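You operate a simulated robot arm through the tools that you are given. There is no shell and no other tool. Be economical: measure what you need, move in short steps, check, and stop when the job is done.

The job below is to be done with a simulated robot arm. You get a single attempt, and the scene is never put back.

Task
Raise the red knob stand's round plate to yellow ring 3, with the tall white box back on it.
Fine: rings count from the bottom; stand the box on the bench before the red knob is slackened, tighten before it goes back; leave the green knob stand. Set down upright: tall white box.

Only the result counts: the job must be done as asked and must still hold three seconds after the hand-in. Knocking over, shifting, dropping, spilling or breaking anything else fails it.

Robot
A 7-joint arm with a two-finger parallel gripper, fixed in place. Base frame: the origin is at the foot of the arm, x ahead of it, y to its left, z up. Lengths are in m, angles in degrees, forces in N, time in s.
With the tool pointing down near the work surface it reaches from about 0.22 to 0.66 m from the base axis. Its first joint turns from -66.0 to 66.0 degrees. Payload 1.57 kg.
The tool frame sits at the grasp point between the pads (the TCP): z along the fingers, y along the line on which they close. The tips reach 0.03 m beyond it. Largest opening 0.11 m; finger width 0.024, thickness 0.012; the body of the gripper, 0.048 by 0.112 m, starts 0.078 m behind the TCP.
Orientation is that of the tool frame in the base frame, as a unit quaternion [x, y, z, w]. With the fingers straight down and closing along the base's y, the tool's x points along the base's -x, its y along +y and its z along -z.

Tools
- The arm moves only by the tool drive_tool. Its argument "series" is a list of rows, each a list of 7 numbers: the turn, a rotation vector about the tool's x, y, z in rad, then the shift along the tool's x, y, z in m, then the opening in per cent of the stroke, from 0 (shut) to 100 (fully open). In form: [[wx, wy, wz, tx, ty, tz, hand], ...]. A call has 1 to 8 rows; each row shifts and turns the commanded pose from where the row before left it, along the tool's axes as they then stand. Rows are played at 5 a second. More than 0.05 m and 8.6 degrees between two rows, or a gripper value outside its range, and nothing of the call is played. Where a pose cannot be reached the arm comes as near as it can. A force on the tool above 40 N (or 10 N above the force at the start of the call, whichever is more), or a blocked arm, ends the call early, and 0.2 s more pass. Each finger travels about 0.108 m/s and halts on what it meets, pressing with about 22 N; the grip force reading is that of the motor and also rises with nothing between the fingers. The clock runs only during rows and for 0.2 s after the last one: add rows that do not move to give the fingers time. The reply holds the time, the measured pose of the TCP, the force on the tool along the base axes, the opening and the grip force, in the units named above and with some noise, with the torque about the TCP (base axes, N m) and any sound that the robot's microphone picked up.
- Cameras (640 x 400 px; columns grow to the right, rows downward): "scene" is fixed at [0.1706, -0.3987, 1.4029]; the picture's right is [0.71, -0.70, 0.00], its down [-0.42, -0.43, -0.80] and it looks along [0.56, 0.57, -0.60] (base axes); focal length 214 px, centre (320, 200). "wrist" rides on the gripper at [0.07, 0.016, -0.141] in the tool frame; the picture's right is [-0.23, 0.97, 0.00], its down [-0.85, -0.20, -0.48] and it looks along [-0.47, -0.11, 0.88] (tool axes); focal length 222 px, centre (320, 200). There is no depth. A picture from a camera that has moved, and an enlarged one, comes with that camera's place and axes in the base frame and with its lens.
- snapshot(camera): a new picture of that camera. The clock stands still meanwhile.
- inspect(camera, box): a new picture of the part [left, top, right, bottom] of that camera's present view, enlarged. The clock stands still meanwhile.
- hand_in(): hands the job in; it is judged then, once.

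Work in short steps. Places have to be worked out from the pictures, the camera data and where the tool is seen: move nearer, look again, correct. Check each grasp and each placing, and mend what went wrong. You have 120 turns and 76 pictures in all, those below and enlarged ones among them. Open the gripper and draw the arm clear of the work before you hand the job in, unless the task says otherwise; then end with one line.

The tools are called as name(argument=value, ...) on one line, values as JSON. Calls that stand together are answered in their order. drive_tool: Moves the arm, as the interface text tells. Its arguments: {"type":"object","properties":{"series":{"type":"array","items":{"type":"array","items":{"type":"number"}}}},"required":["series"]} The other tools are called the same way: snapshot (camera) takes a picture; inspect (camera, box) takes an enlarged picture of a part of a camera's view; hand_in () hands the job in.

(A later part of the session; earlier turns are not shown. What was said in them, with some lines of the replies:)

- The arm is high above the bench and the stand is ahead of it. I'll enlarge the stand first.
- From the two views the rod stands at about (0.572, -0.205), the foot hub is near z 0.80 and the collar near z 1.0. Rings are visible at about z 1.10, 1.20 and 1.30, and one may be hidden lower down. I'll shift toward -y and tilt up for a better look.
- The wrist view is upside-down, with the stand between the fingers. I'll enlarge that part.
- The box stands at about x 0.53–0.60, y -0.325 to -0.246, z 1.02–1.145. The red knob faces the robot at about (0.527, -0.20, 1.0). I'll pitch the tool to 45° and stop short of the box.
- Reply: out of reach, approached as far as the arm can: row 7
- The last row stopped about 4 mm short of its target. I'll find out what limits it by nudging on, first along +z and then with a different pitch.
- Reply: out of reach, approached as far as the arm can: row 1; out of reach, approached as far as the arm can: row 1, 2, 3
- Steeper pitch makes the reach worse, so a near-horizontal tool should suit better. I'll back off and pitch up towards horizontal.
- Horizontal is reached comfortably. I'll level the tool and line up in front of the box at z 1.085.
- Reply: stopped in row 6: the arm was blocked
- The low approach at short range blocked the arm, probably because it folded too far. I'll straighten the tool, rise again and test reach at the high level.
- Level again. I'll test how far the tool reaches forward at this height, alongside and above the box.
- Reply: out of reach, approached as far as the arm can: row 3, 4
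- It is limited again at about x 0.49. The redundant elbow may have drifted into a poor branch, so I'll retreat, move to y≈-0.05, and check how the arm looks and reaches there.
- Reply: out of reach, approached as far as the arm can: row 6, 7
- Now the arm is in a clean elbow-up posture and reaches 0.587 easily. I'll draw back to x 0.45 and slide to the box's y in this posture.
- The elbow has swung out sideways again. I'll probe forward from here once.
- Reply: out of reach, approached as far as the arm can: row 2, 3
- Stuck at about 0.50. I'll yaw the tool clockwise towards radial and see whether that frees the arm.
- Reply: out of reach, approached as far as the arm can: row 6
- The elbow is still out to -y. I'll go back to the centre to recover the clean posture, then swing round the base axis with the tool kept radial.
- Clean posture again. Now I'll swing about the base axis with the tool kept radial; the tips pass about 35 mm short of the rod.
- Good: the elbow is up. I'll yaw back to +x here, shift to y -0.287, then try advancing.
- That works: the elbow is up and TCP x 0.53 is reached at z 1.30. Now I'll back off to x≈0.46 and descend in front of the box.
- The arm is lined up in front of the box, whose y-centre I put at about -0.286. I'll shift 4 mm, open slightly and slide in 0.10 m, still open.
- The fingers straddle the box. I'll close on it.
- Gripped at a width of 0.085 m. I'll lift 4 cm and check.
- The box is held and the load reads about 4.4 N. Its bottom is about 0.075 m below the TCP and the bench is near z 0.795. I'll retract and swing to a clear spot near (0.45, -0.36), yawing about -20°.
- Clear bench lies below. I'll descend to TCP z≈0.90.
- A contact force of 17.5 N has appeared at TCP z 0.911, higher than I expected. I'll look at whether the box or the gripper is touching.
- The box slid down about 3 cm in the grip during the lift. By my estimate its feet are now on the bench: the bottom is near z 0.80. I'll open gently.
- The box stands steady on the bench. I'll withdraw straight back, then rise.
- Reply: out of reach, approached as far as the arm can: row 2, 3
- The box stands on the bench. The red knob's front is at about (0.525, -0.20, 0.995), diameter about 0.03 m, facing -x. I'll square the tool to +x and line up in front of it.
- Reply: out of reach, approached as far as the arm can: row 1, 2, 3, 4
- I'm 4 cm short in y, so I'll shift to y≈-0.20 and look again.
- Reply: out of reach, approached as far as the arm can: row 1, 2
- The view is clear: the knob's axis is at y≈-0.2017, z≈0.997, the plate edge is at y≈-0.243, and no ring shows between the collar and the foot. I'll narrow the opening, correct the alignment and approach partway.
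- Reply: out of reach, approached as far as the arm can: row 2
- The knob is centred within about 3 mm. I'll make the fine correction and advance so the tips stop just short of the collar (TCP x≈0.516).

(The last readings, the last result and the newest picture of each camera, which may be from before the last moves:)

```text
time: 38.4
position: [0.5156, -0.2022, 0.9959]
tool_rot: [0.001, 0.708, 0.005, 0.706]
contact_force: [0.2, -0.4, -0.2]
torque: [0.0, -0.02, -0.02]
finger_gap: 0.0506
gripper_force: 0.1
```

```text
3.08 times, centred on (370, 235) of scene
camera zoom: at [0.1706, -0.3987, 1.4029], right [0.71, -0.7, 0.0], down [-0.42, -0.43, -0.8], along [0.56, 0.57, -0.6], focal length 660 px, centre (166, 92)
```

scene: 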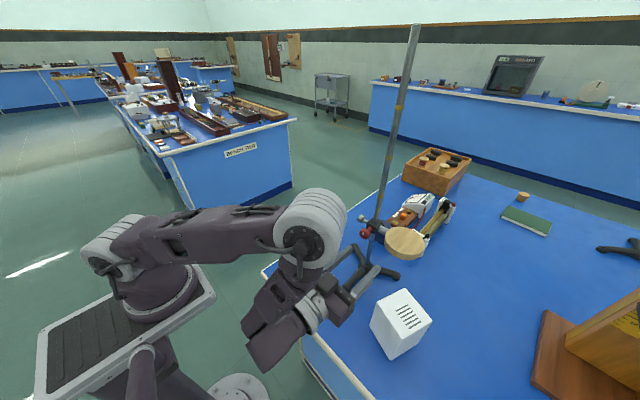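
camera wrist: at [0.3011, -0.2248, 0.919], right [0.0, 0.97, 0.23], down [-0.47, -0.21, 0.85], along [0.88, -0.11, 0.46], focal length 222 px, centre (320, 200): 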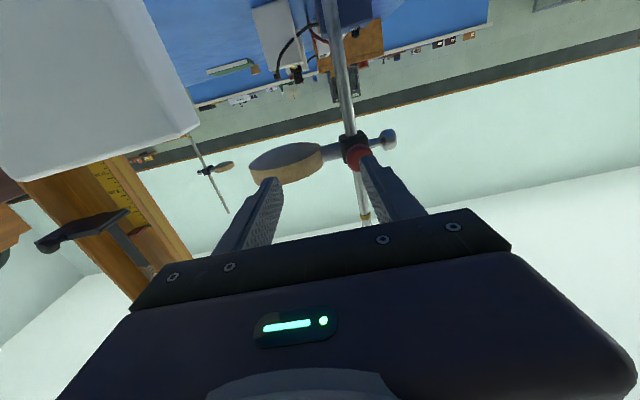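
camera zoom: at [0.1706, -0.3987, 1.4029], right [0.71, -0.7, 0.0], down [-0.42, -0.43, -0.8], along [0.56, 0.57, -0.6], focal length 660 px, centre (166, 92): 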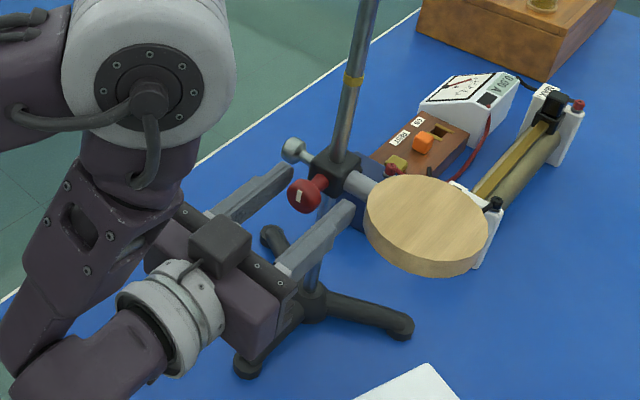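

The knob sits between the fingertip pads, clear of the collar. I'll close on it.

drive_tool(series=[[0, 0, 0, 0, 0, 0.003, 36], [0, 0, 0, 0, 0, 0, 28], [0, 0, 0, 0, 0, 0, 20], [0, 0, 0, 0, 0, 0, 15], [0, 0, 0, 0, 0, 0, 15]])

inspect(camera="wrist", box=[200, 80, 440, 230])

```text
time: 39.6
position: [0.5195, -0.2002, 0.9966]
tool_rot: [0.002, 0.708, 0.005, 0.706]
contact_force: [-2.9, 18.7, -1.5]
torque: [-0.08, -0.03, 0.23]
finger_gap: 0.0273
gripper_force: 37.9
```

```text
2.67 times, centred on (320, 155) of wrist
camera zoom: at [0.3771, -0.1851, 0.9261], right [-0.01, 0.97, 0.24], down [-0.47, -0.21, 0.85], along [0.88, -0.11, 0.46], focal length 592 px, centre (320, 320)
```

zoom: 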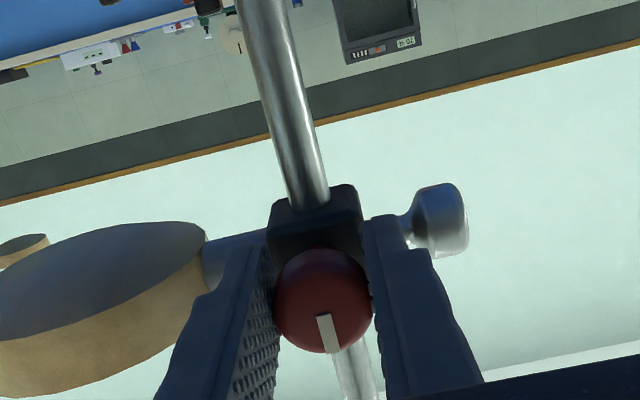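

There is a sideways force of +18.7 N in y, so the knob lies slightly to +y of my centre. I'll ease the tool +3 mm to relieve it.

drive_tool(series=[[0, 0, 0, 0, 0.0015, 0, 15], [0, 0, 0, 0, 0.001, 0, 15], [0, 0, 0, 0, 0, 0, 15]])

```text
time: 40.4
position: [0.5189, -0.2007, 0.9958]
tool_rot: [0.002, 0.708, 0.002, 0.706]
contact_force: [11.6, 5.3, -4.1]
torque: [-0.06, 0.14, 0.01]
finger_gap: 0.0275
gripper_force: 37.9
```

The forces are modest now. I'll turn the knob counter-clockwise as seen from the front (negative about the tool's z) by about 32° and watch torque and mark.

drive_tool(series=[[0, 0, -0.14, 0, 0, 0, 15], [0, 0, -0.14, 0, 0, 0, 15], [0, 0, -0.14, 0, 0, 0, 15], [0, 0, -0.14, 0, 0, 0, 15], [0, 0, 0, 0, 0, 0, 15]])

inspect(camera="wrist", box=[200, 80, 440, 230])

```text
time: 41.6
position: [0.5187, -0.2019, 0.9974]
tool_rot: [-0.193, 0.681, -0.194, 0.68]
contact_force: [16.4, -21.6, 6.2]
torque: [0.04, 0.0, -0.38]
finger_gap: 0.0276
gripper_force: 38.1
```

```text
2.67 times, centred on (320, 155) of wrist
camera zoom: at [0.3772, -0.2254, 0.928], right [0.0, 0.95, -0.32], down [-0.48, 0.28, 0.83], along [0.88, 0.15, 0.45], focal length 592 px, centre (320, 320)
```

zoom: 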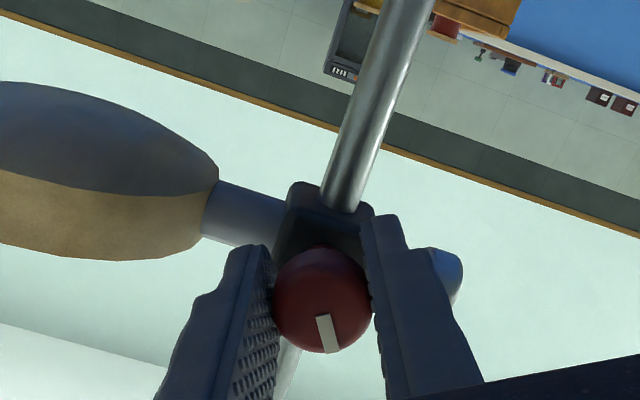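

The knob turns with the fingers and its mark stays fixed relative to the gripper. I'll relieve the side force and continue to about 64°.

drive_tool(series=[[0, 0, 0, 0.0006, -0.001, 0.001, 15], [0, 0, -0.14, 0, 0, 0.0, 15], [0, 0, -0.14, 0, 0, 0, 15], [0, 0, -0.14, 0, 0, 0, 15], [0, 0, -0.14, 0, 0, 0, 15], [0, 0, 0, 0, 0, 0, 15]])

inspect(camera="wrist", box=[200, 80, 440, 230])

```text
time: 43.0
position: [0.5191, -0.2018, 0.9951]
tool_rot: [-0.374, 0.602, -0.374, 0.598]
contact_force: [-6.0, -29.4, 4.1]
torque: [0.08, -0.03, -0.44]
finger_gap: 0.0275
gripper_force: 38.0
```

```text
2.67 times, centred on (320, 155) of wrist
camera zoom: at [0.3769, -0.2585, 0.9501], right [0.0, 0.63, -0.77], down [-0.47, 0.68, 0.56], along [0.88, 0.37, 0.3], focal length 592 px, centre (320, 320)
```

zoom: 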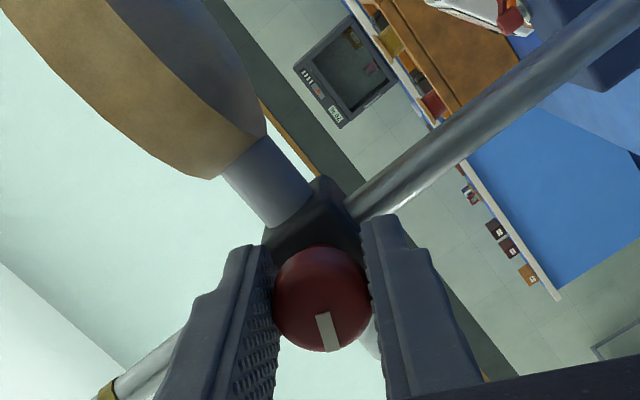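

I'll relieve the y force and turn on to about 96°.

drive_tool(series=[[0, 0, 0, 0.0018, -0.001, 0, 15], [0, 0, -0.14, 0, 0, 0, 15], [0, 0, -0.14, 0, 0, 0, 15], [0, 0, -0.14, 0, 0, 0, 15], [0, 0, -0.14, 0, 0, 0, 15], [0, 0, 0, 0, 0, 0, 15]])

```text
time: 44.4
position: [0.5197, -0.2027, 0.9966]
tool_rot: [0.528, -0.473, 0.522, -0.474]
contact_force: [-17.1, -7.8, 0.0]
torque: [-0.04, -0.07, -0.01]
finger_gap: 0.0276
gripper_force: 37.5
```

Turned 96° and the fingers now close vertically. I'll test for slackness with a gentle 3 mm lift.

drive_tool(series=[[0, 0, 0, 0, 0, -0.001, 15], [0, 0, 0, 0, -0.0015, 0, 15], [0, 0, 0, 0, -0.0015, 0, 15], [0, 0, 0, 0, 0, 0, 15]])

```text
time: 45.4
position: [0.5182, -0.2025, 0.9988]
tool_rot: [0.526, -0.474, 0.524, -0.474]
contact_force: [12.8, -15.0, -1.0]
torque: [0.0, 0.01, -0.21]
finger_gap: 0.0275
gripper_force: 38.5
```

The vertical force stays near zero while the knob rose, so the collar is slack. I'll lift about 3 cm and check it visually.

drive_tool(series=[[0, 0, 0, 0.001, -0.005, 0.0005, 15], [0, 0, 0, 0, -0.01, 0, 15], [0, 0, 0, 0, -0.01, 0, 15], [0, 0, 0, 0, -0.005, 0, 15], [0, 0, 0, 0, 0, 0, 15]])

inspect(camera="scene", box=[300, 90, 480, 300])

snapshot(camera="wrist")

```text
time: 46.6
position: [0.5183, -0.2032, 1.0299]
tool_rot: [0.525, -0.475, 0.524, -0.473]
contact_force: [-13.2, -18.2, -2.1]
torque: [0.02, 0.07, -0.43]
finger_gap: 0.0272
gripper_force: 37.7
```

```text
1.90 times, centred on (390, 195) of scene
camera zoom: at [0.1702, -0.3993, 1.4027], right [0.71, -0.7, 0.0], down [-0.42, -0.43, -0.8], along [0.56, 0.57, -0.6], focal length 408 px, centre (187, 210)
```

zoom: 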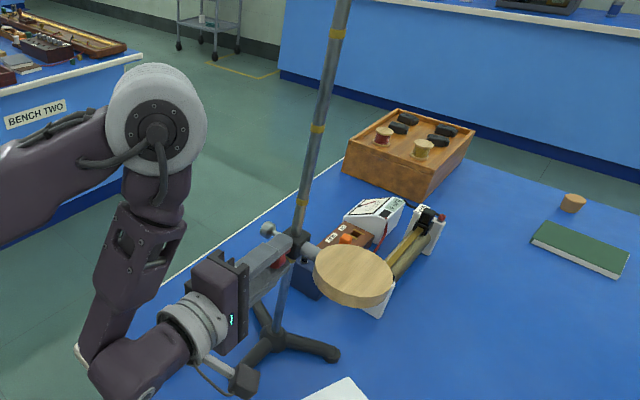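

```text
27 pictures are left
camera wrist: at [0.3775, -0.2742, 1.0196], right [0.0, 0.13, -0.99], down [-0.48, 0.87, 0.11], along [0.88, 0.47, 0.06], focal length 222 px, centre (320, 200)
```

wrist: 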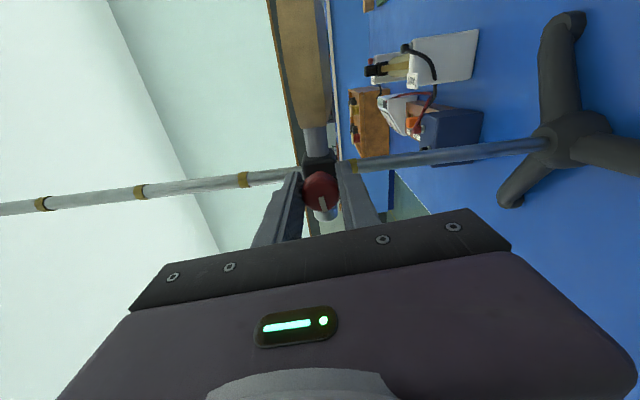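

A ring has appeared just below the collar, where the collar used to sit. So ring 1 is at z≈0.997, ring 2 ≈1.10, ring 3 ≈1.20 and ring 4 ≈1.31, and the target is collar z≈1.20. I'll lift on.

drive_tool(series=[[0, 0, 0, 0.001, -0.01, -0.0005, 15], [0, 0, 0, 0, -0.02, 0, 15], [0, 0, 0, 0, -0.02, 0, 15], [0, 0, 0, 0, -0.02, 0, 15], [0, 0, 0, 0, -0.01, 0, 15], [0, 0, 0, 0, 0, 0, 15]])

```text
time: 47.8
position: [0.5227, -0.1987, 1.1029]
tool_rot: [0.525, -0.476, 0.524, -0.474]
contact_force: [-20.6, 1.9, 1.4]
torque: [-0.1, -0.82, 0.08]
finger_gap: 0.0273
gripper_force: 38.3
out of reach, approached as far as the arm can: row 4
stopped in row 5: the force on the tool passed its limit at 46 N (the readings are from after the stop); the commanded pose is now the measured one
```

The call stopped on a force spike with an out-of-reach note at z 1.10. I'll look at the state before going on.

snapshot(camera="scene")

snapshot(camera="wrist")

```text
26 pictures are left
```

scene: 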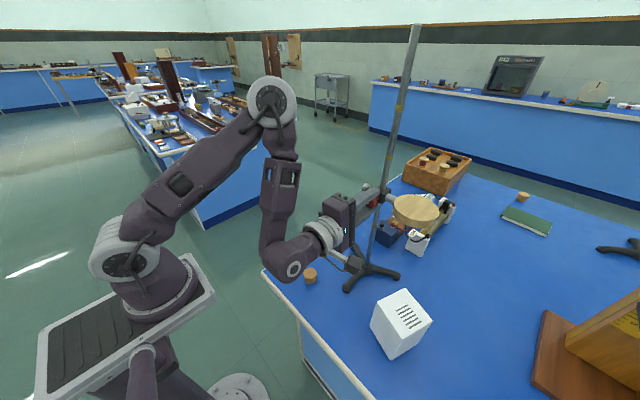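

```text
25 pictures are left
camera wrist: at [0.3799, -0.2698, 1.093], right [0.0, 0.13, -0.99], down [-0.48, 0.87, 0.12], along [0.88, 0.47, 0.06], focal length 222 px, centre (320, 200)
```

wrist: 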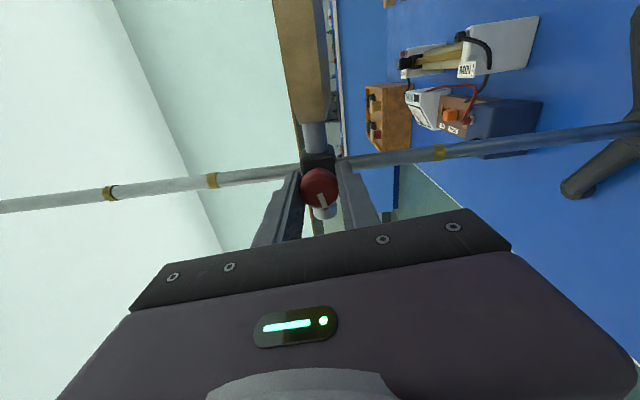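

The stand has not moved and the knob is still gripped, but the hand has drifted 4 mm in x and y. I'll correct that and continue in smaller steps.

drive_tool(series=[[0, 0, 0, 0.001, -0.003, -0.002, 15], [0, 0, 0, 0.001, -0.005, -0.001, 15], [0, 0, 0, 0.001, -0.005, 0, 15], [0, 0, 0, 0, -0.005, 0, 15], [0, 0, 0, 0, 0, 0, 15]])

```text
time: 48.7
position: [0.5221, -0.1985, 1.1189]
tool_rot: [0.525, -0.475, 0.522, -0.476]
contact_force: [-18.6, 13.2, 1.9]
torque: [-0.22, -0.59, -0.69]
finger_gap: 0.0274
gripper_force: 37.9
stopped in row 4: the force on the tool passed its limit at 41 N (the readings are from after the stop); the commanded pose is now the measured one
```

I'll relieve only the x push by backing off 3 mm, then read the forces.

drive_tool(series=[[0, 0, 0, 0, 0, -0.0015, 15], [0, 0, 0, 0, 0, -0.0015, 15], [0, 0, 0, 0, 0, 0, 15]])

```text
time: 49.5
position: [0.5222, -0.1986, 1.1181]
tool_rot: [0.528, -0.474, 0.519, -0.478]
contact_force: [-10.4, 24.1, -1.5]
torque: [-0.21, -0.28, 0.52]
finger_gap: 0.0274
gripper_force: 38.0
```

drive_tool(series=[[0, 0, 0, -0.001, 0, -0.0005, 15], [0, 0, 0, 0, 0, 0, 15]])

```text
time: 50.1
position: [0.5219, -0.1989, 1.1178]
tool_rot: [0.526, -0.475, 0.52, -0.477]
contact_force: [-5.1, 30.5, -1.6]
torque: [0.02, -0.3, 0.25]
finger_gap: 0.0274
gripper_force: 37.9
out of reach, approached as far as the arm can: row 1
```

The arm is near a joint limit at this roll. I'll turn back 16°, which should still leave the collar slack, and check that the reach frees up.

drive_tool(series=[[0, 0, 0.14, 0, 0, 0, 15], [0, 0, 0.14, 0, 0, 0, 15], [0, 0, 0, 0, 0, 0, 15]])

```text
time: 50.9
position: [0.5211, -0.1994, 1.1176]
tool_rot: [-0.455, 0.545, -0.448, 0.544]
contact_force: [-3.0, 27.9, -0.9]
torque: [0.03, 0.0, 0.17]
finger_gap: 0.0276
gripper_force: 37.5
```

No reach warning now. I'll relieve y and lift 1 cm at this roll.

drive_tool(series=[[0, 0, 0, -0.0015, 0, 0, 15], [0, 0, 0, -0.0009, -0.0049, 0, 15], [0, 0, 0, -0.0009, -0.0049, 0, 15], [0, 0, 0, 0, 0, 0, 15]])

```text
time: 51.9
position: [0.5217, -0.2006, 1.1301]
tool_rot: [-0.455, 0.543, -0.451, 0.543]
contact_force: [-10.1, 11.6, -0.5]
torque: [0.01, 0.16, -0.01]
finger_gap: 0.0273
gripper_force: 38.0
```

It slides freely. I'll continue another 6 cm.

drive_tool(series=[[0, 0, 0, -0.0018, -0.0098, -0.0005, 15], [0, 0, 0, -0.0018, -0.0098, 0, 15], [0, 0, 0, -0.0018, -0.0098, 0, 15], [0, 0, 0, -0.0018, -0.0098, 0, 15], [0, 0, 0, -0.0018, -0.0098, 0, 15], [0, 0, 0, -0.0018, -0.0098, 0, 15], [0, 0, 0, 0, 0, 0, 15]])

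snapshot(camera="wrist")

```text
time: 53.5
position: [0.5215, -0.2, 1.1887]
tool_rot: [-0.454, 0.544, -0.45, 0.544]
contact_force: [-2.0, 7.2, 1.2]
torque: [-0.02, 0.03, 0.02]
finger_gap: 0.0274
gripper_force: 38.1
```

```text
24 pictures are left
camera wrist: at [0.3802, -0.2672, 1.1591], right [-0.01, 0.4, -0.92], down [-0.48, 0.8, 0.35], along [0.88, 0.44, 0.19], focal length 222 px, centre (320, 200)
```

wrist: 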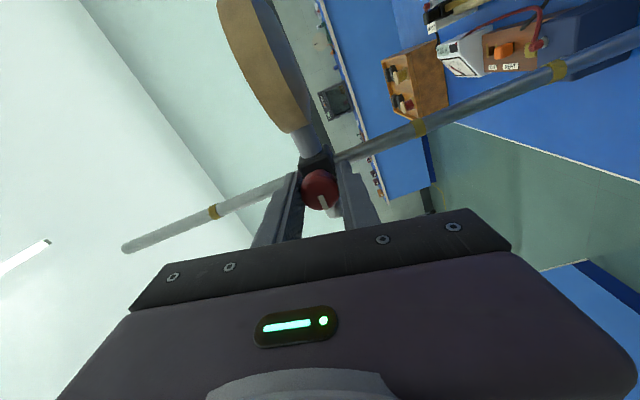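

Rings 1 and 2 are below the collar and ring 4 is above, so ring 3 is under the collar. I estimate ring 3 at z≈1.199; I'll lift 1 cm more and check with an enlarged view.

drive_tool(series=[[0, 0, 0, -0.0009, -0.0049, 0, 15], [0, 0, 0, -0.0009, -0.0049, 0, 15], [0, 0, 0, 0, 0, 0, 15]])

inspect(camera="scene", box=[340, 20, 460, 240])

inspect(camera="wrist", box=[180, 50, 460, 225])

```text
time: 54.3
position: [0.5227, -0.2001, 1.1983]
tool_rot: [-0.455, 0.544, -0.449, 0.543]
contact_force: [-7.6, 6.8, -1.9]
torque: [0.0, -0.01, 0.63]
finger_gap: 0.0274
gripper_force: 37.8
```

```text
1.82 times, centred on (400, 130) of scene
camera zoom: at [0.1704, -0.3985, 1.403], right [0.71, -0.7, 0.0], down [-0.42, -0.43, -0.8], along [0.56, 0.57, -0.6], focal length 390 px, centre (174, 327)
```

zoom: 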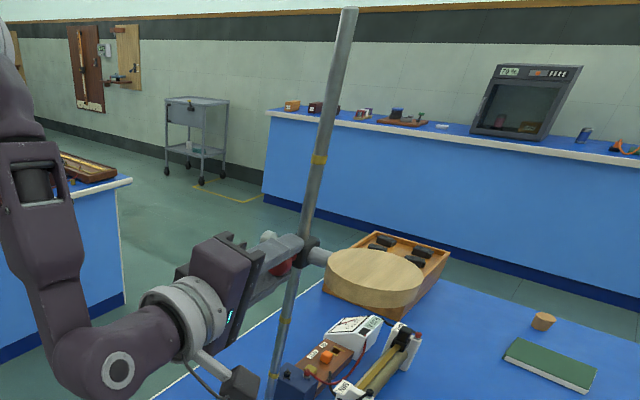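

```text
2.29 times, centred on (320, 138) of wrist
camera zoom: at [0.3802, -0.2671, 1.1693], right [-0.01, 0.4, -0.92], down [-0.48, 0.8, 0.35], along [0.88, 0.44, 0.19], focal length 508 px, centre (320, 343)
```

zoom: 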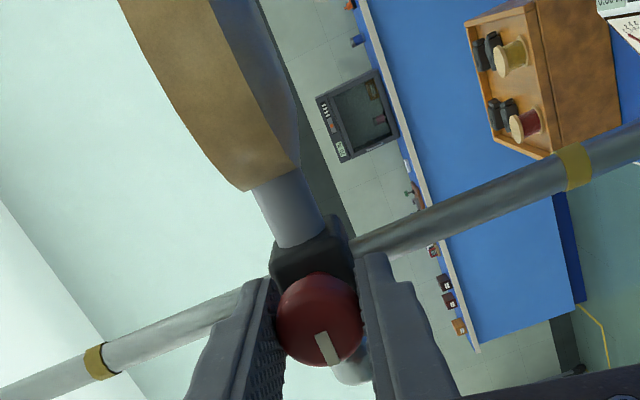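

Both views agree: ring 3 is at about 1.198 and the collar is on it (TCP z 1.1983). Now I'll tighten clockwise in stages.

drive_tool(series=[[0, 0, 0.14, 0, 0, 0, 15], [0, 0, 0.14, 0, 0, 0, 15], [0, 0, 0.14, 0, 0, 0, 15], [0, 0, 0.14, 0, 0, 0, 15], [0, 0, 0, 0, 0, 0, 15]])

```text
time: 55.5
position: [0.5215, -0.2, 1.1991]
tool_rot: [-0.284, 0.649, -0.282, 0.647]
contact_force: [-9.7, 1.3, 4.5]
torque: [0.03, -0.42, 0.22]
finger_gap: 0.0274
gripper_force: 37.7
```

drive_tool(series=[[0, 0, 0.14, 0, 0, 0, 15], [0, 0, 0.14, 0, 0, 0, 15], [0, 0, 0.14, 0, 0, 0, 15], [0, 0, 0.14, 0, 0, 0, 15], [0, 0, 0, 0, 0, 0, 15]])

inspect(camera="wrist", box=[180, 50, 460, 225])

```text
time: 56.7
position: [0.5224, -0.2002, 1.1982]
tool_rot: [-0.095, 0.703, -0.091, 0.699]
contact_force: [4.5, -7.7, 4.4]
torque: [0.03, -0.28, -0.09]
finger_gap: 0.0276
gripper_force: 37.7
```

```text
2.29 times, centred on (320, 138) of wrist
camera zoom: at [0.3796, -0.204, 1.1264], right [0.0, 1.0, -0.04], down [-0.47, 0.03, 0.88], along [0.88, 0.02, 0.47], focal length 508 px, centre (320, 343)
```

zoom: 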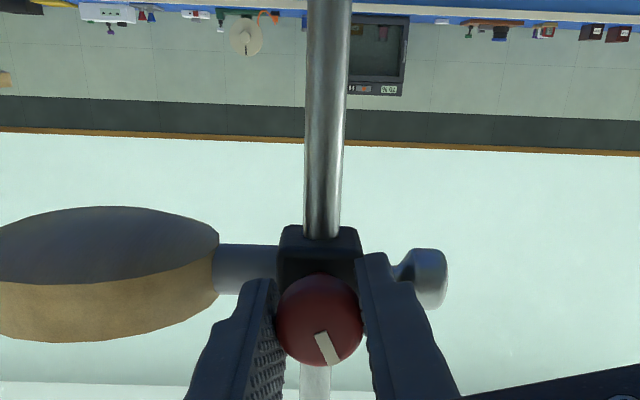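

At roll -15°, torque is still low. I'll continue tightening past the original angle and watch the torque.

drive_tool(series=[[0, 0, 0.14, 0, 0, 0, 15], [0, 0, 0.13, 0, 0, 0, 15], [0, 0, 0, 0, 0, 0, 15]])

drive_tool(series=[[0, 0, 0.14, 0, 0, 0, 15], [0, 0, 0.14, 0, 0, 0, 15], [0, 0, 0, 0, 0, 0, 15]])

inspect(camera="wrist", box=[180, 50, 460, 225])

```text
time: 57.5
position: [0.5223, -0.2004, 1.1968]
tool_rot: [0.001, 0.71, 0.003, 0.705]
contact_force: [13.9, -16.9, 3.0]
torque: [0.01, -0.2, -0.23]
finger_gap: 0.0275
gripper_force: 38.0
```

```text
time: 58.3
position: [0.5212, -0.2008, 1.1985]
tool_rot: [0.099, 0.702, 0.101, 0.698]
contact_force: [-0.5, -15.4, -0.9]
torque: [-0.28, -0.01, -0.13]
finger_gap: 0.0274
gripper_force: 37.8
```

```text
2.29 times, centred on (320, 138) of wrist
camera zoom: at [0.3792, -0.1662, 1.1355], right [0.0, 0.87, 0.49], down [-0.47, -0.43, 0.77], along [0.88, -0.23, 0.41], focal length 508 px, centre (320, 343)
```

zoom: 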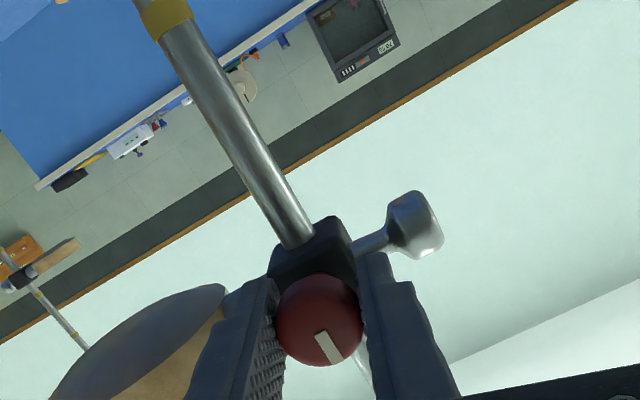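

The reaction torque has risen to -0.28 N·m about x, so the clamp is biting. I'll turn a little further for a firm hold.

drive_tool(series=[[0, 0, 0.12, 0, 0, 0, 15], [0, 0, 0, 0, 0, 0, 15]])

drive_tool(series=[[0, 0, 0.12, 0, 0, 0, 15], [0, 0, 0, 0, 0, 0, 15]])

inspect(camera="wrist", box=[180, 50, 460, 225])

```text
time: 58.9
position: [0.5218, -0.1997, 1.1986]
tool_rot: [0.142, 0.695, 0.143, 0.69]
contact_force: [-4.6, -16.2, -1.9]
torque: [-0.17, 0.11, -0.12]
finger_gap: 0.0276
gripper_force: 37.9
```

```text
time: 59.5
position: [0.5219, -0.201, 1.1968]
tool_rot: [0.183, 0.685, 0.183, 0.681]
contact_force: [-5.8, -15.5, -0.9]
torque: [-0.38, 0.07, -0.13]
finger_gap: 0.0271
gripper_force: 38.0
```

```text
2.29 times, centred on (320, 138) of wrist
camera zoom: at [0.3796, -0.1524, 1.1454], right [0.0, 0.73, 0.68], down [-0.47, -0.6, 0.64], along [0.88, -0.32, 0.34], focal length 508 px, centre (320, 343)
```

zoom: 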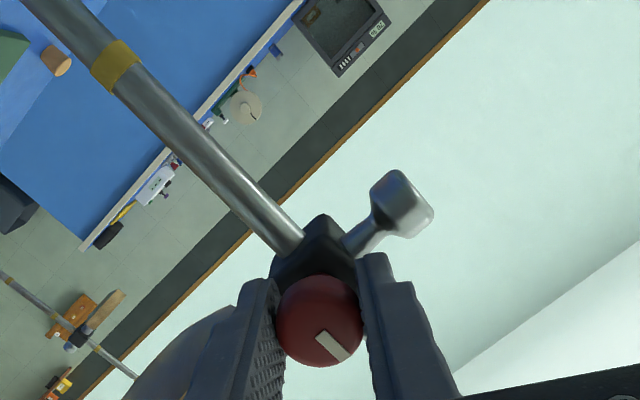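

The knob now slips in the fingers at -0.38 N·m, so it is tight. I'll ease off the side load, open and check that the collar stays put.

drive_tool(series=[[0, 0, 0, -0.0005, -0.0009, 0, 15], [0, 0, 0, 0, 0, 0, 24], [0, 0, 0, 0, 0, 0, 35], [0, 0, 0, 0, 0, 0, 46], [0, 0, 0, 0, 0, -0.02, 46], [0, 0, 0, 0, 0, -0.03, 46], [0, 0, 0, 0, 0, 0, 46]])

inspect(camera="scene", box=[340, 60, 480, 300])

snapshot(camera="wrist")

```text
time: 61.1
position: [0.5119, -0.2009, 1.1992]
tool_rot: [0.182, 0.685, 0.184, 0.681]
contact_force: [-0.9, 0.4, 0.2]
torque: [0.02, -0.02, 0.01]
finger_gap: 0.0502
gripper_force: 0.1
out of reach, approached as far as the arm can: row 5, 6
```

```text
1.67 times, centred on (410, 180) of scene
camera zoom: at [0.1706, -0.3987, 1.4029], right [0.71, -0.7, 0.0], down [-0.42, -0.43, -0.8], along [0.56, 0.57, -0.6], focal length 358 px, centre (170, 233)
```

zoom: 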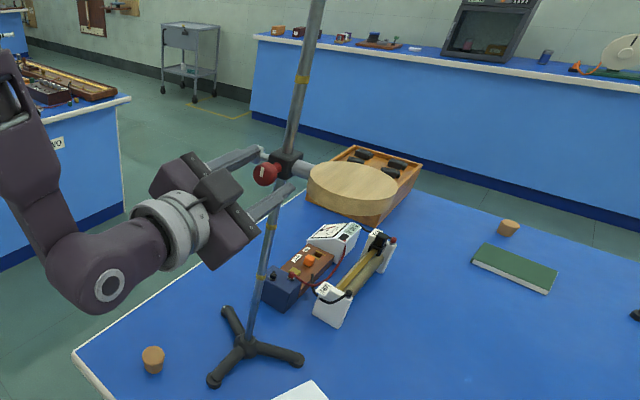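

```text
17 pictures are left
camera wrist: at [0.3696, -0.1526, 1.1455], right [0.0, 0.73, 0.68], down [-0.47, -0.6, 0.64], along [0.88, -0.32, 0.34], focal length 222 px, centre (320, 200)
```

wrist: 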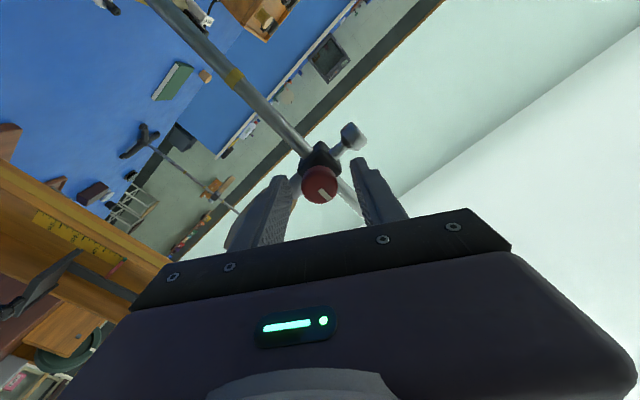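

The collar holds. Rolled like this the arm cannot retract, so I'll roll back to level around the knob with fingers open, then withdraw.

drive_tool(series=[[0, 0, -0.13, 0, 0, 0, 46], [0, 0, -0.13, 0, 0, 0, 46], [0, 0, -0.13, 0, 0, 0, 46], [0, 0, -0.13, 0, 0, 0, 46], [0, 0, 0, 0, 0, -0.03, 46], [0, 0, 0, 0, 0, -0.03, 46], [0, 0, 0, 0, 0, 0, 46]])

```text
time: 62.7
position: [0.5106, -0.2018, 1.199]
tool_rot: [-0.001, 0.709, 0.003, 0.705]
contact_force: [0.3, -0.2, -0.5]
torque: [0.03, 0.03, -0.02]
finger_gap: 0.0505
gripper_force: 0.0
out of reach, approached as far as the arm can: row 5, 6
```

I can't retract straight in this posture. The fingers only straddle the knob, so moving up is free; I'll rise 6 cm and then back off while yawing a little towards radial.

drive_tool(series=[[0, 0, 0, -0.03, 0, 0, 46], [0, 0, 0, -0.03, 0, 0, 46], [0.08, 0, 0, 0, 0, -0.02, 46], [0.08, 0, 0, 0, 0, -0.03, 46], [0.08, 0, 0, 0, 0, -0.03, 46], [0.08, 0, 0, 0, 0, -0.02, 46], [0, 0, 0, 0, 0, 0, 46]])

snapshot(camera="scene")

```text
time: 64.3
position: [0.4944, -0.183, 1.2757]
tool_rot: [0.064, 0.706, -0.07, 0.702]
contact_force: [0.3, 0.0, 0.5]
torque: [-0.01, 0.03, -0.03]
finger_gap: 0.0504
gripper_force: 0.1
out of reach, approached as far as the arm can: row 4, 5, 6
```

```text
16 pictures are left
```

scene: 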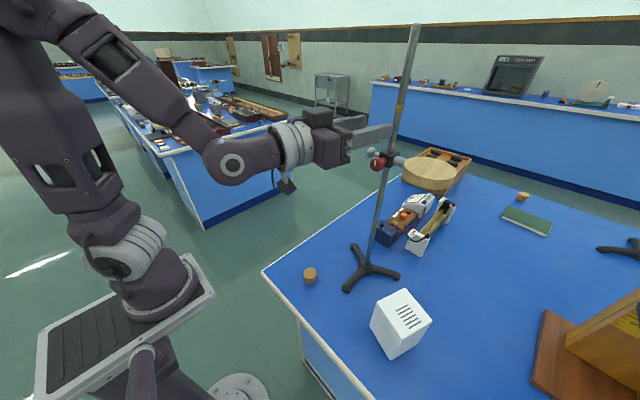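

The posture is good and the stand is in place. I'll go back over the box at the pose where I released it (x 0.450, y -0.359, same yaw), high first, then partway down.

drive_tool(series=[[0.0375, 0, 0, 0, -0.045, 0.001, 100], [0.0375, 0, 0, 0, -0.045, 0.001, 100], [0.0375, 0, 0, 0, -0.045, 0.001, 100], [0.0375, 0, 0, 0, -0.045, 0.001, 100], [0, 0, 0, 0.05, 0, 0, 100], [0, 0, 0, 0.05, 0, 0, 100], [0, 0, 0, 0.05, 0, 0, 100], [0, 0, 0, 0, 0, 0, 100]])

```text
time: 66.1
position: [0.443, -0.3556, 1.1264]
tool_rot: [0.135, 0.696, -0.135, 0.693]
contact_force: [0.0, 0.2, -1.1]
torque: [0.02, 0.03, -0.02]
finger_gap: 0.1101
gripper_force: 0.0
```

drive_tool(series=[[-0.043, 0, 0, 0, -0.0005, 0.0075, 100], [0, 0, 0, 0.05, 0, 0, 100], [0, 0, 0, 0.05, 0, 0, 100], [0, 0, 0, 0.035, 0, 0, 100], [0, 0, 0, 0, 0, 0, 100]])

inspect(camera="scene", box=[280, 260, 460, 400])

```text
time: 67.3
position: [0.4509, -0.3595, 0.9902]
tool_rot: [0.121, 0.699, -0.12, 0.694]
contact_force: [-0.9, -0.6, -0.2]
torque: [-0.03, 0.02, -0.01]
finger_gap: 0.1098
gripper_force: 0.1
```

```text
2.86 times, centred on (370, 330) of scene
camera zoom: at [0.1706, -0.3987, 1.4029], right [0.71, -0.7, 0.0], down [-0.42, -0.43, -0.8], along [0.56, 0.57, -0.6], focal length 613 px, centre (177, -171)
```

zoom: 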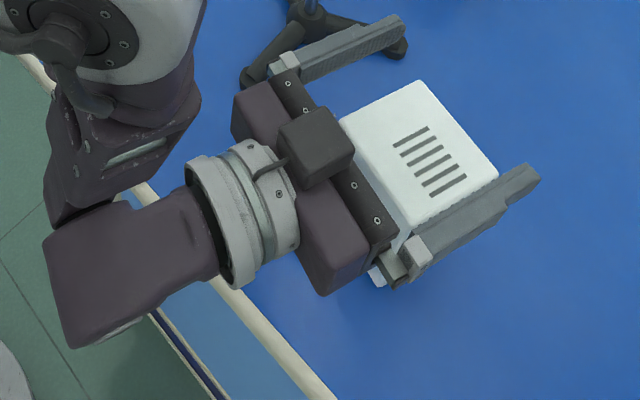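

The box is unmoved and the fingers are well aligned either side. I'll descend to TCP z≈0.893.

drive_tool(series=[[0, 0, 0, 0.03, 0, 0, 100], [0, 0, 0, 0.03, 0, 0, 100], [0, 0, 0, 0.02, 0, 0, 100], [0, 0, 0, 0.015, 0, 0, 100], [0, 0, 0, 0, 0, 0, 100]])

```text
time: 68.5
position: [0.4489, -0.3596, 0.8939]
tool_rot: [0.121, 0.699, -0.12, 0.695]
contact_force: [-0.1, 0.4, 0.7]
torque: [0.04, -0.02, 0.01]
finger_gap: 0.1101
gripper_force: 0.1
```

No contact. I'll close on the box.

drive_tool(series=[[0, 0, 0, 0, 0, 0, 85], [0, 0, 0, 0, 0, 0, 70], [0, 0, 0, 0, 0, 0, 50], [0, 0, 0, 0, 0, 0, 40], [0, 0, 0, 0, 0, 0, 40]])

```text
time: 69.7
position: [0.4498, -0.3589, 0.894]
tool_rot: [0.121, 0.698, -0.121, 0.696]
contact_force: [0.1, 0.6, -0.4]
torque: [-0.04, -0.08, 0.08]
finger_gap: 0.0849
gripper_force: 22.1
```

Gripped evenly at 0.085 m. I'll lift slowly.

drive_tool(series=[[0, 0, 0, -0.004, 0, 0, 40], [0, 0, 0, -0.004, 0, 0, 40], [0, 0, 0, -0.006, 0, 0, 40], [0, 0, 0, -0.008, 0, 0, 40], [0, 0, 0, -0.01, 0, 0, 40], [0, 0, 0, 0, 0, 0, 40]])

snapshot(camera="wrist")

```text
time: 71.1
position: [0.4513, -0.3587, 0.9256]
tool_rot: [0.121, 0.699, -0.119, 0.694]
contact_force: [-0.4, -0.3, -5.7]
torque: [-0.01, 0.09, 0.02]
finger_gap: 0.0847
gripper_force: 21.4
```

```text
14 pictures are left
camera wrist: at [0.3221, -0.2965, 0.8558], right [0.33, 0.92, 0.23], down [-0.51, -0.03, 0.86], along [0.79, -0.4, 0.46], focal length 222 px, centre (320, 200)
```

wrist: 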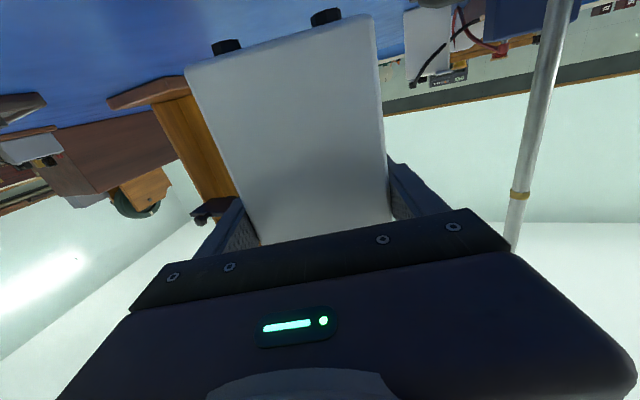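

The box is held level with its feet hanging free (5.7 N). I'll raise it well up, then measure the plate's present position in an enlarged view.

drive_tool(series=[[0, 0, 0, -0.03, 0, 0, 40], [0, 0, 0, -0.04, 0, 0, 40], [0, 0, 0, -0.04, 0, 0, 40], [0, 0, 0, -0.04, 0, 0, 40], [0, 0, 0, 0, 0, 0, 40]])

inspect(camera="scene", box=[350, 120, 480, 220])

```text
time: 72.3
position: [0.4503, -0.3567, 1.0759]
tool_rot: [0.122, 0.699, -0.12, 0.694]
contact_force: [0.3, 0.2, -4.4]
torque: [-0.01, 0.04, 0.01]
finger_gap: 0.0844
gripper_force: 21.9
```

```text
4.00 times, centred on (415, 170) of scene
camera zoom: at [0.1706, -0.3988, 1.4028], right [0.71, -0.7, 0.0], down [-0.42, -0.43, -0.8], along [0.56, 0.57, -0.6], focal length 858 px, centre (-60, 320)
```

zoom: 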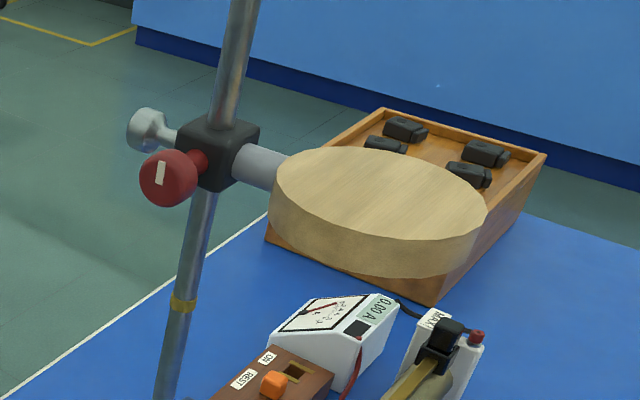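

The collar is at z≈1.198. The plate's top centre is at about (0.568, -0.288) and its top is near z 1.208. I'll raise the box to TCP z≈1.335.

drive_tool(series=[[0, 0, 0, -0.03, 0, 0, 40], [0, 0, 0, -0.04, 0, 0, 40], [0, 0, 0, -0.04, 0, 0, 40], [0, 0, 0, -0.04, 0, 0, 40], [0, 0, 0, -0.04, 0, 0, 40], [0, 0, 0, -0.04, 0, 0, 40], [0, 0, 0, -0.03, 0, 0, 40], [0, 0, 0, 0, 0, 0, 40]])

```text
time: 74.1
position: [0.4539, -0.3601, 1.3366]
tool_rot: [0.121, 0.699, -0.119, 0.695]
contact_force: [0.3, -0.4, -4.3]
torque: [0.04, 0.02, 0.01]
finger_gap: 0.0847
gripper_force: 21.9
```

drive_tool(series=[[-0.087, 0, 0, 0, 0.018, 0.007, 40], [-0.087, 0, 0, 0, 0.018, 0.007, 40], [-0.087, 0, 0, 0, 0.018, 0.007, 40], [-0.085, 0, 0, 0, 0.018, 0.007, 40], [0, 0, 0, 0, 0, 0, 40]])

snapshot(camera="scene")

```text
time: 75.3
position: [0.4953, -0.2969, 1.3358]
tool_rot: [-0.001, 0.709, 0.003, 0.705]
contact_force: [-1.0, 0.4, -4.5]
torque: [0.01, 0.06, 0.01]
finger_gap: 0.0849
gripper_force: 22.1
```

```text
12 pictures are left
```

scene: 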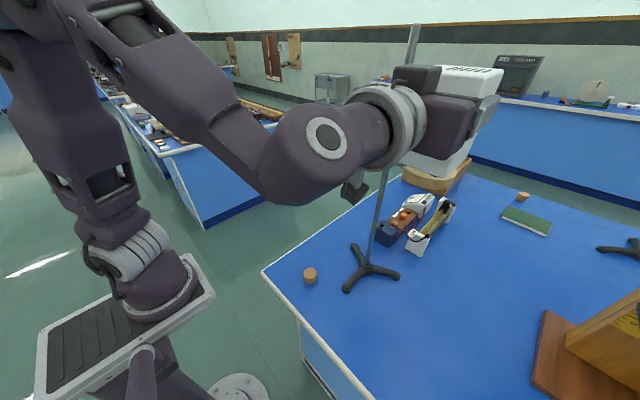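

The tool is squared. I'll advance over the plate to (0.561, -0.287).

drive_tool(series=[[0, 0, 0, 0, 0.005, 0.022, 40], [0, 0, 0, 0, 0.004, 0.022, 40], [0, 0, 0, 0, 0, 0.022, 40], [0, 0, 0, 0, 0, 0, 40]])

snapshot(camera="wrist")

```text
time: 76.3
position: [0.5619, -0.2864, 1.3357]
tool_rot: [0.0, 0.709, 0.002, 0.705]
contact_force: [0.1, 0.0, -4.7]
torque: [0.01, 0.07, 0.02]
finger_gap: 0.0851
gripper_force: 21.8
```

```text
11 pictures are left
camera wrist: at [0.4188, -0.271, 1.2658], right [0.0, 0.97, 0.23], down [-0.47, -0.2, 0.86], along [0.88, -0.11, 0.46], focal length 222 px, centre (320, 200)
```

wrist: 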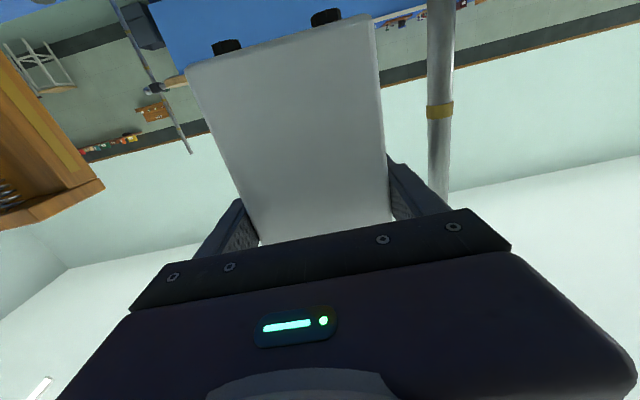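

The box hasn't slipped and the rod is clear. I'll lower towards the plate.

drive_tool(series=[[0, 0, 0, 0.006, 0, 0, 40], [0, 0, 0, 0.006, 0, 0, 40], [0, 0, 0, 0.006, 0, 0, 40], [0, 0, 0, 0, 0, 0, 40]])

drive_tool(series=[[0, 0, 0, 0.003, 0, 0, 40], [0, 0, 0, 0.002, 0, 0, 40], [0, 0, 0, 0, 0, 0, 40]])

inspect(camera="wrist", box=[160, 0, 480, 200])

```text
time: 77.3
position: [0.561, -0.2871, 1.318]
tool_rot: [-0.001, 0.709, 0.003, 0.706]
contact_force: [0.5, 0.1, -4.7]
torque: [0.01, 0.04, 0.02]
finger_gap: 0.0853
gripper_force: 22.4
```

```text
time: 78.1
position: [0.5599, -0.2869, 1.3119]
tool_rot: [0.0, 0.709, 0.002, 0.706]
contact_force: [0.0, -0.1, -5.4]
torque: [0.0, 0.08, -0.03]
finger_gap: 0.085
gripper_force: 22.4
```

```text
2.00 times, centred on (320, 100) of wrist
camera zoom: at [0.4185, -0.2716, 1.2428], right [0.0, 0.97, 0.23], down [-0.47, -0.2, 0.86], along [0.88, -0.11, 0.46], focal length 444 px, centre (320, 400)
```

zoom: 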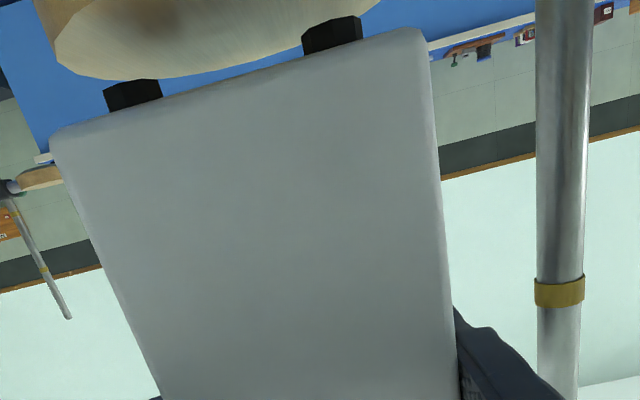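

The gap is small and the feet are nearly centred over the plate. I'll trim by (+2, -3) mm and lower in 2 mm steps until contact.

drive_tool(series=[[0, 0, 0, 0, -0.003, 0.002, 40], [0, 0, 0, 0.002, 0, 0, 40], [0, 0, 0, 0.001, 0, 0, 40], [0, 0, 0, 0, 0, 0, 40]])

drive_tool(series=[[0, 0, 0, 0.0015, 0, 0, 40], [0, 0, 0, 0.001, 0, 0, 40], [0, 0, 0, 0, 0, 0, 40]])

```text
time: 79.1
position: [0.5641, -0.2916, 1.309]
tool_rot: [0.0, 0.709, 0.002, 0.705]
contact_force: [-0.6, -0.6, -3.8]
torque: [-0.04, 0.07, 0.03]
finger_gap: 0.085
gripper_force: 22.4
```

```text
time: 79.9
position: [0.5624, -0.2913, 1.3065]
tool_rot: [-0.002, 0.709, 0.004, 0.705]
contact_force: [0.5, 0.3, -3.3]
torque: [0.02, 0.05, 0.0]
finger_gap: 0.0849
gripper_force: 21.7
```

drive_tool(series=[[0, 0, 0, 0.0015, 0, 0, 40], [0, 0, 0, 0.001, 0, 0, 40], [0, 0, 0, 0, 0, 0, 40]])

drive_tool(series=[[0, 0, 0, 0.001, 0, 0, 40], [0, 0, 0, 0, 0, 0, 40]])

inspect(camera="wrist", box=[160, 0, 480, 200])

```text
time: 80.7
position: [0.5625, -0.2902, 1.3037]
tool_rot: [0.0, 0.708, 0.002, 0.706]
contact_force: [0.0, -0.6, -4.3]
torque: [-0.01, 0.07, 0.0]
finger_gap: 0.0852
gripper_force: 21.6
```

```text
time: 81.3
position: [0.5617, -0.2902, 1.3022]
tool_rot: [-0.002, 0.708, 0.003, 0.706]
contact_force: [0.6, -0.5, -4.8]
torque: [-0.01, 0.03, 0.02]
finger_gap: 0.0848
gripper_force: 21.8
```

```text
2.00 times, centred on (320, 100) of wrist
camera zoom: at [0.4198, -0.2752, 1.2335], right [0.0, 0.97, 0.23], down [-0.47, -0.2, 0.86], along [0.88, -0.11, 0.46], focal length 444 px, centre (320, 400)
```

zoom: 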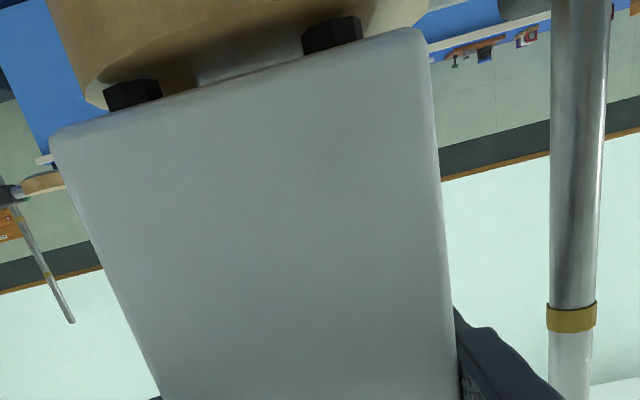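

Geometry puts the feet centred over the plate (mid y≈-0.2905 against -0.288), only a few millimetres above it. I'll keep lowering gently.

drive_tool(series=[[0, 0, 0, 0.001, 0, 0, 40], [0, 0, 0, 0.001, 0, 0, 40], [0, 0, 0, 0, 0, 0, 40]])

drive_tool(series=[[0, 0, 0, 0.001, 0, 0, 40], [0, 0, 0, 0.001, 0, 0, 40], [0, 0, 0, 0, 0, 0, 40]])

```text
time: 82.1
position: [0.5617, -0.2897, 1.3016]
tool_rot: [-0.001, 0.709, 0.002, 0.706]
contact_force: [-1.6, 1.3, 1.9]
torque: [-0.08, 0.4, -0.05]
finger_gap: 0.085
gripper_force: 21.8
```

```text
time: 82.9
position: [0.5624, -0.29, 1.3016]
tool_rot: [-0.001, 0.707, 0.002, 0.707]
contact_force: [-0.1, -2.1, 17.4]
torque: [-0.35, -0.17, -0.01]
finger_gap: 0.0845
gripper_force: 22.0
```

Contact: the box is on the plate. I'll relieve the pressure by 1 mm and open.

drive_tool(series=[[0, 0, 0, -0.0012, 0, 0, 40], [0, 0, 0, 0, 0, 0, 78], [0, 0, 0, 0, 0, 0, 81], [0, 0, 0, 0, 0, 0, 90], [0, 0, 0, 0, 0, 0, 90]])

inspect(camera="wrist", box=[160, 0, 480, 200])

```text
time: 84.1
position: [0.5631, -0.2909, 1.3004]
tool_rot: [-0.001, 0.709, 0.002, 0.706]
contact_force: [-0.1, 0.8, -0.5]
torque: [0.02, 0.0, -0.03]
finger_gap: 0.0992
gripper_force: 0.0
```

```text
2.00 times, centred on (320, 100) of wrist
camera zoom: at [0.4207, -0.2744, 1.231], right [0.0, 0.97, 0.23], down [-0.47, -0.2, 0.86], along [0.88, -0.11, 0.46], focal length 444 px, centre (320, 400)
```

zoom: 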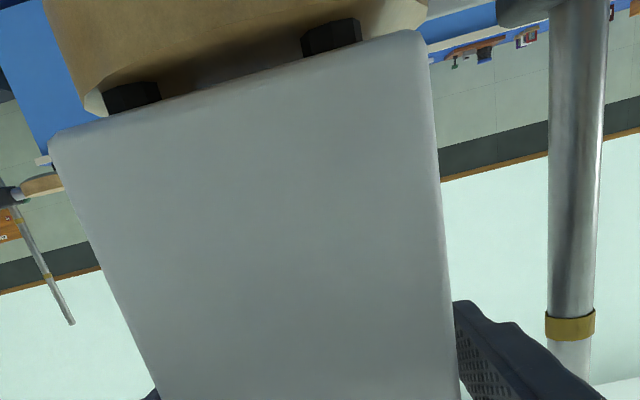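

The box stands stable on the plate. I'll withdraw straight back, then rise clear.

drive_tool(series=[[0, 0, 0, 0, 0, -0.02, 90], [0, 0, 0, 0, 0, -0.025, 90], [0, 0, 0, 0, 0, -0.02, 90], [0, 0, 0, 0, 0, 0, 90]])

drive_tool(series=[[0, 0, 0, -0.025, 0, 0, 90], [0, 0, 0, -0.03, 0, 0, 90], [0, 0, 0, -0.03, 0, 0, 90], [0, 0, 0, 0, 0, 0, 90]])

snapshot(camera="scene")

```text
time: 85.1
position: [0.4989, -0.2896, 1.3002]
tool_rot: [-0.002, 0.709, 0.003, 0.705]
contact_force: [-0.4, -0.8, 0.1]
torque: [0.01, 0.01, 0.0]
finger_gap: 0.099
gripper_force: 0.0
```

```text
time: 86.1
position: [0.4968, -0.29, 1.3853]
tool_rot: [0.0, 0.709, 0.002, 0.705]
contact_force: [0.9, 0.4, 0.3]
torque: [-0.01, 0.03, -0.01]
finger_gap: 0.0991
gripper_force: 0.1
```

```text
7 pictures are left
```

scene: 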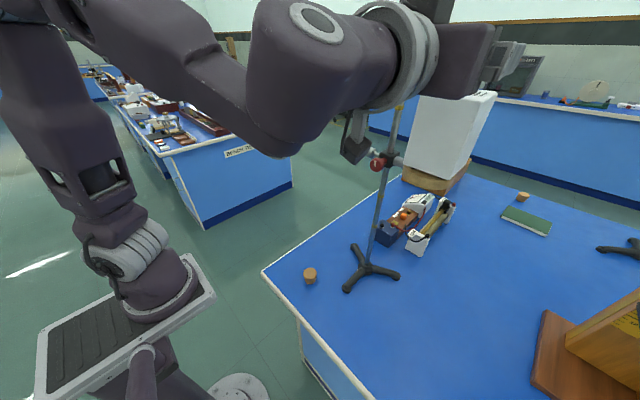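

I'm clear above. I'll pull back and away towards the arm's centre.

drive_tool(series=[[0.1, 0, 0, 0, 0.02, -0.03, 90], [0.1, 0, 0, 0, 0.02, -0.03, 90], [0.1, 0, 0, 0, 0.03, -0.03, 90], [0, 0, 0, 0, 0.04, -0.02, 90], [0, 0, 0, 0, 0.04, 0, 90], [0, 0, 0, 0, 0.04, 0, 90], [0, 0, 0, 0, 0, 0, 90]])

snapshot(camera="scene")

inspect(camera="scene", box=[350, 80, 510, 220])

```text
time: 87.7
position: [0.432, -0.0944, 1.3874]
tool_rot: [0.105, 0.701, -0.105, 0.697]
contact_force: [-0.3, 0.1, 0.9]
torque: [-0.01, 0.01, 0.0]
finger_gap: 0.0992
gripper_force: 0.1
```

```text
6 pictures are left
```

scene: 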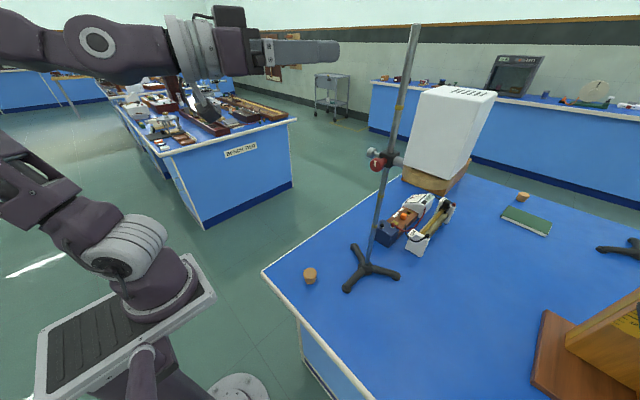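

```text
2.86 times, centred on (430, 150) of scene
camera zoom: at [0.1706, -0.3987, 1.4029], right [0.71, -0.7, 0.0], down [-0.42, -0.43, -0.8], along [0.56, 0.57, -0.6], focal length 613 px, centre (6, 343)
```

zoom: 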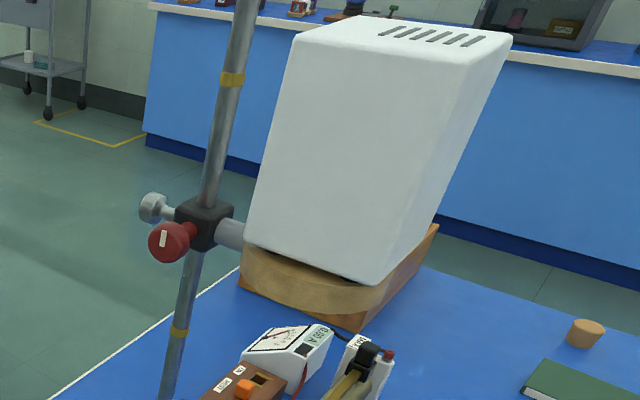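

The collar holds at z≈1.20, hiding ring 3, with ring 2 below and ring 4 above. The box stands upright on the plate, the bench is undisturbed, and the gripper is open and clear. I'm handing in.

hand_in()

```text
The job is handed in.
```

I raised the red knob stand's plate to yellow ring 3, tightened its knob, and set the tall white box back on it upright. I then handed the job in with the gripper open and clear.
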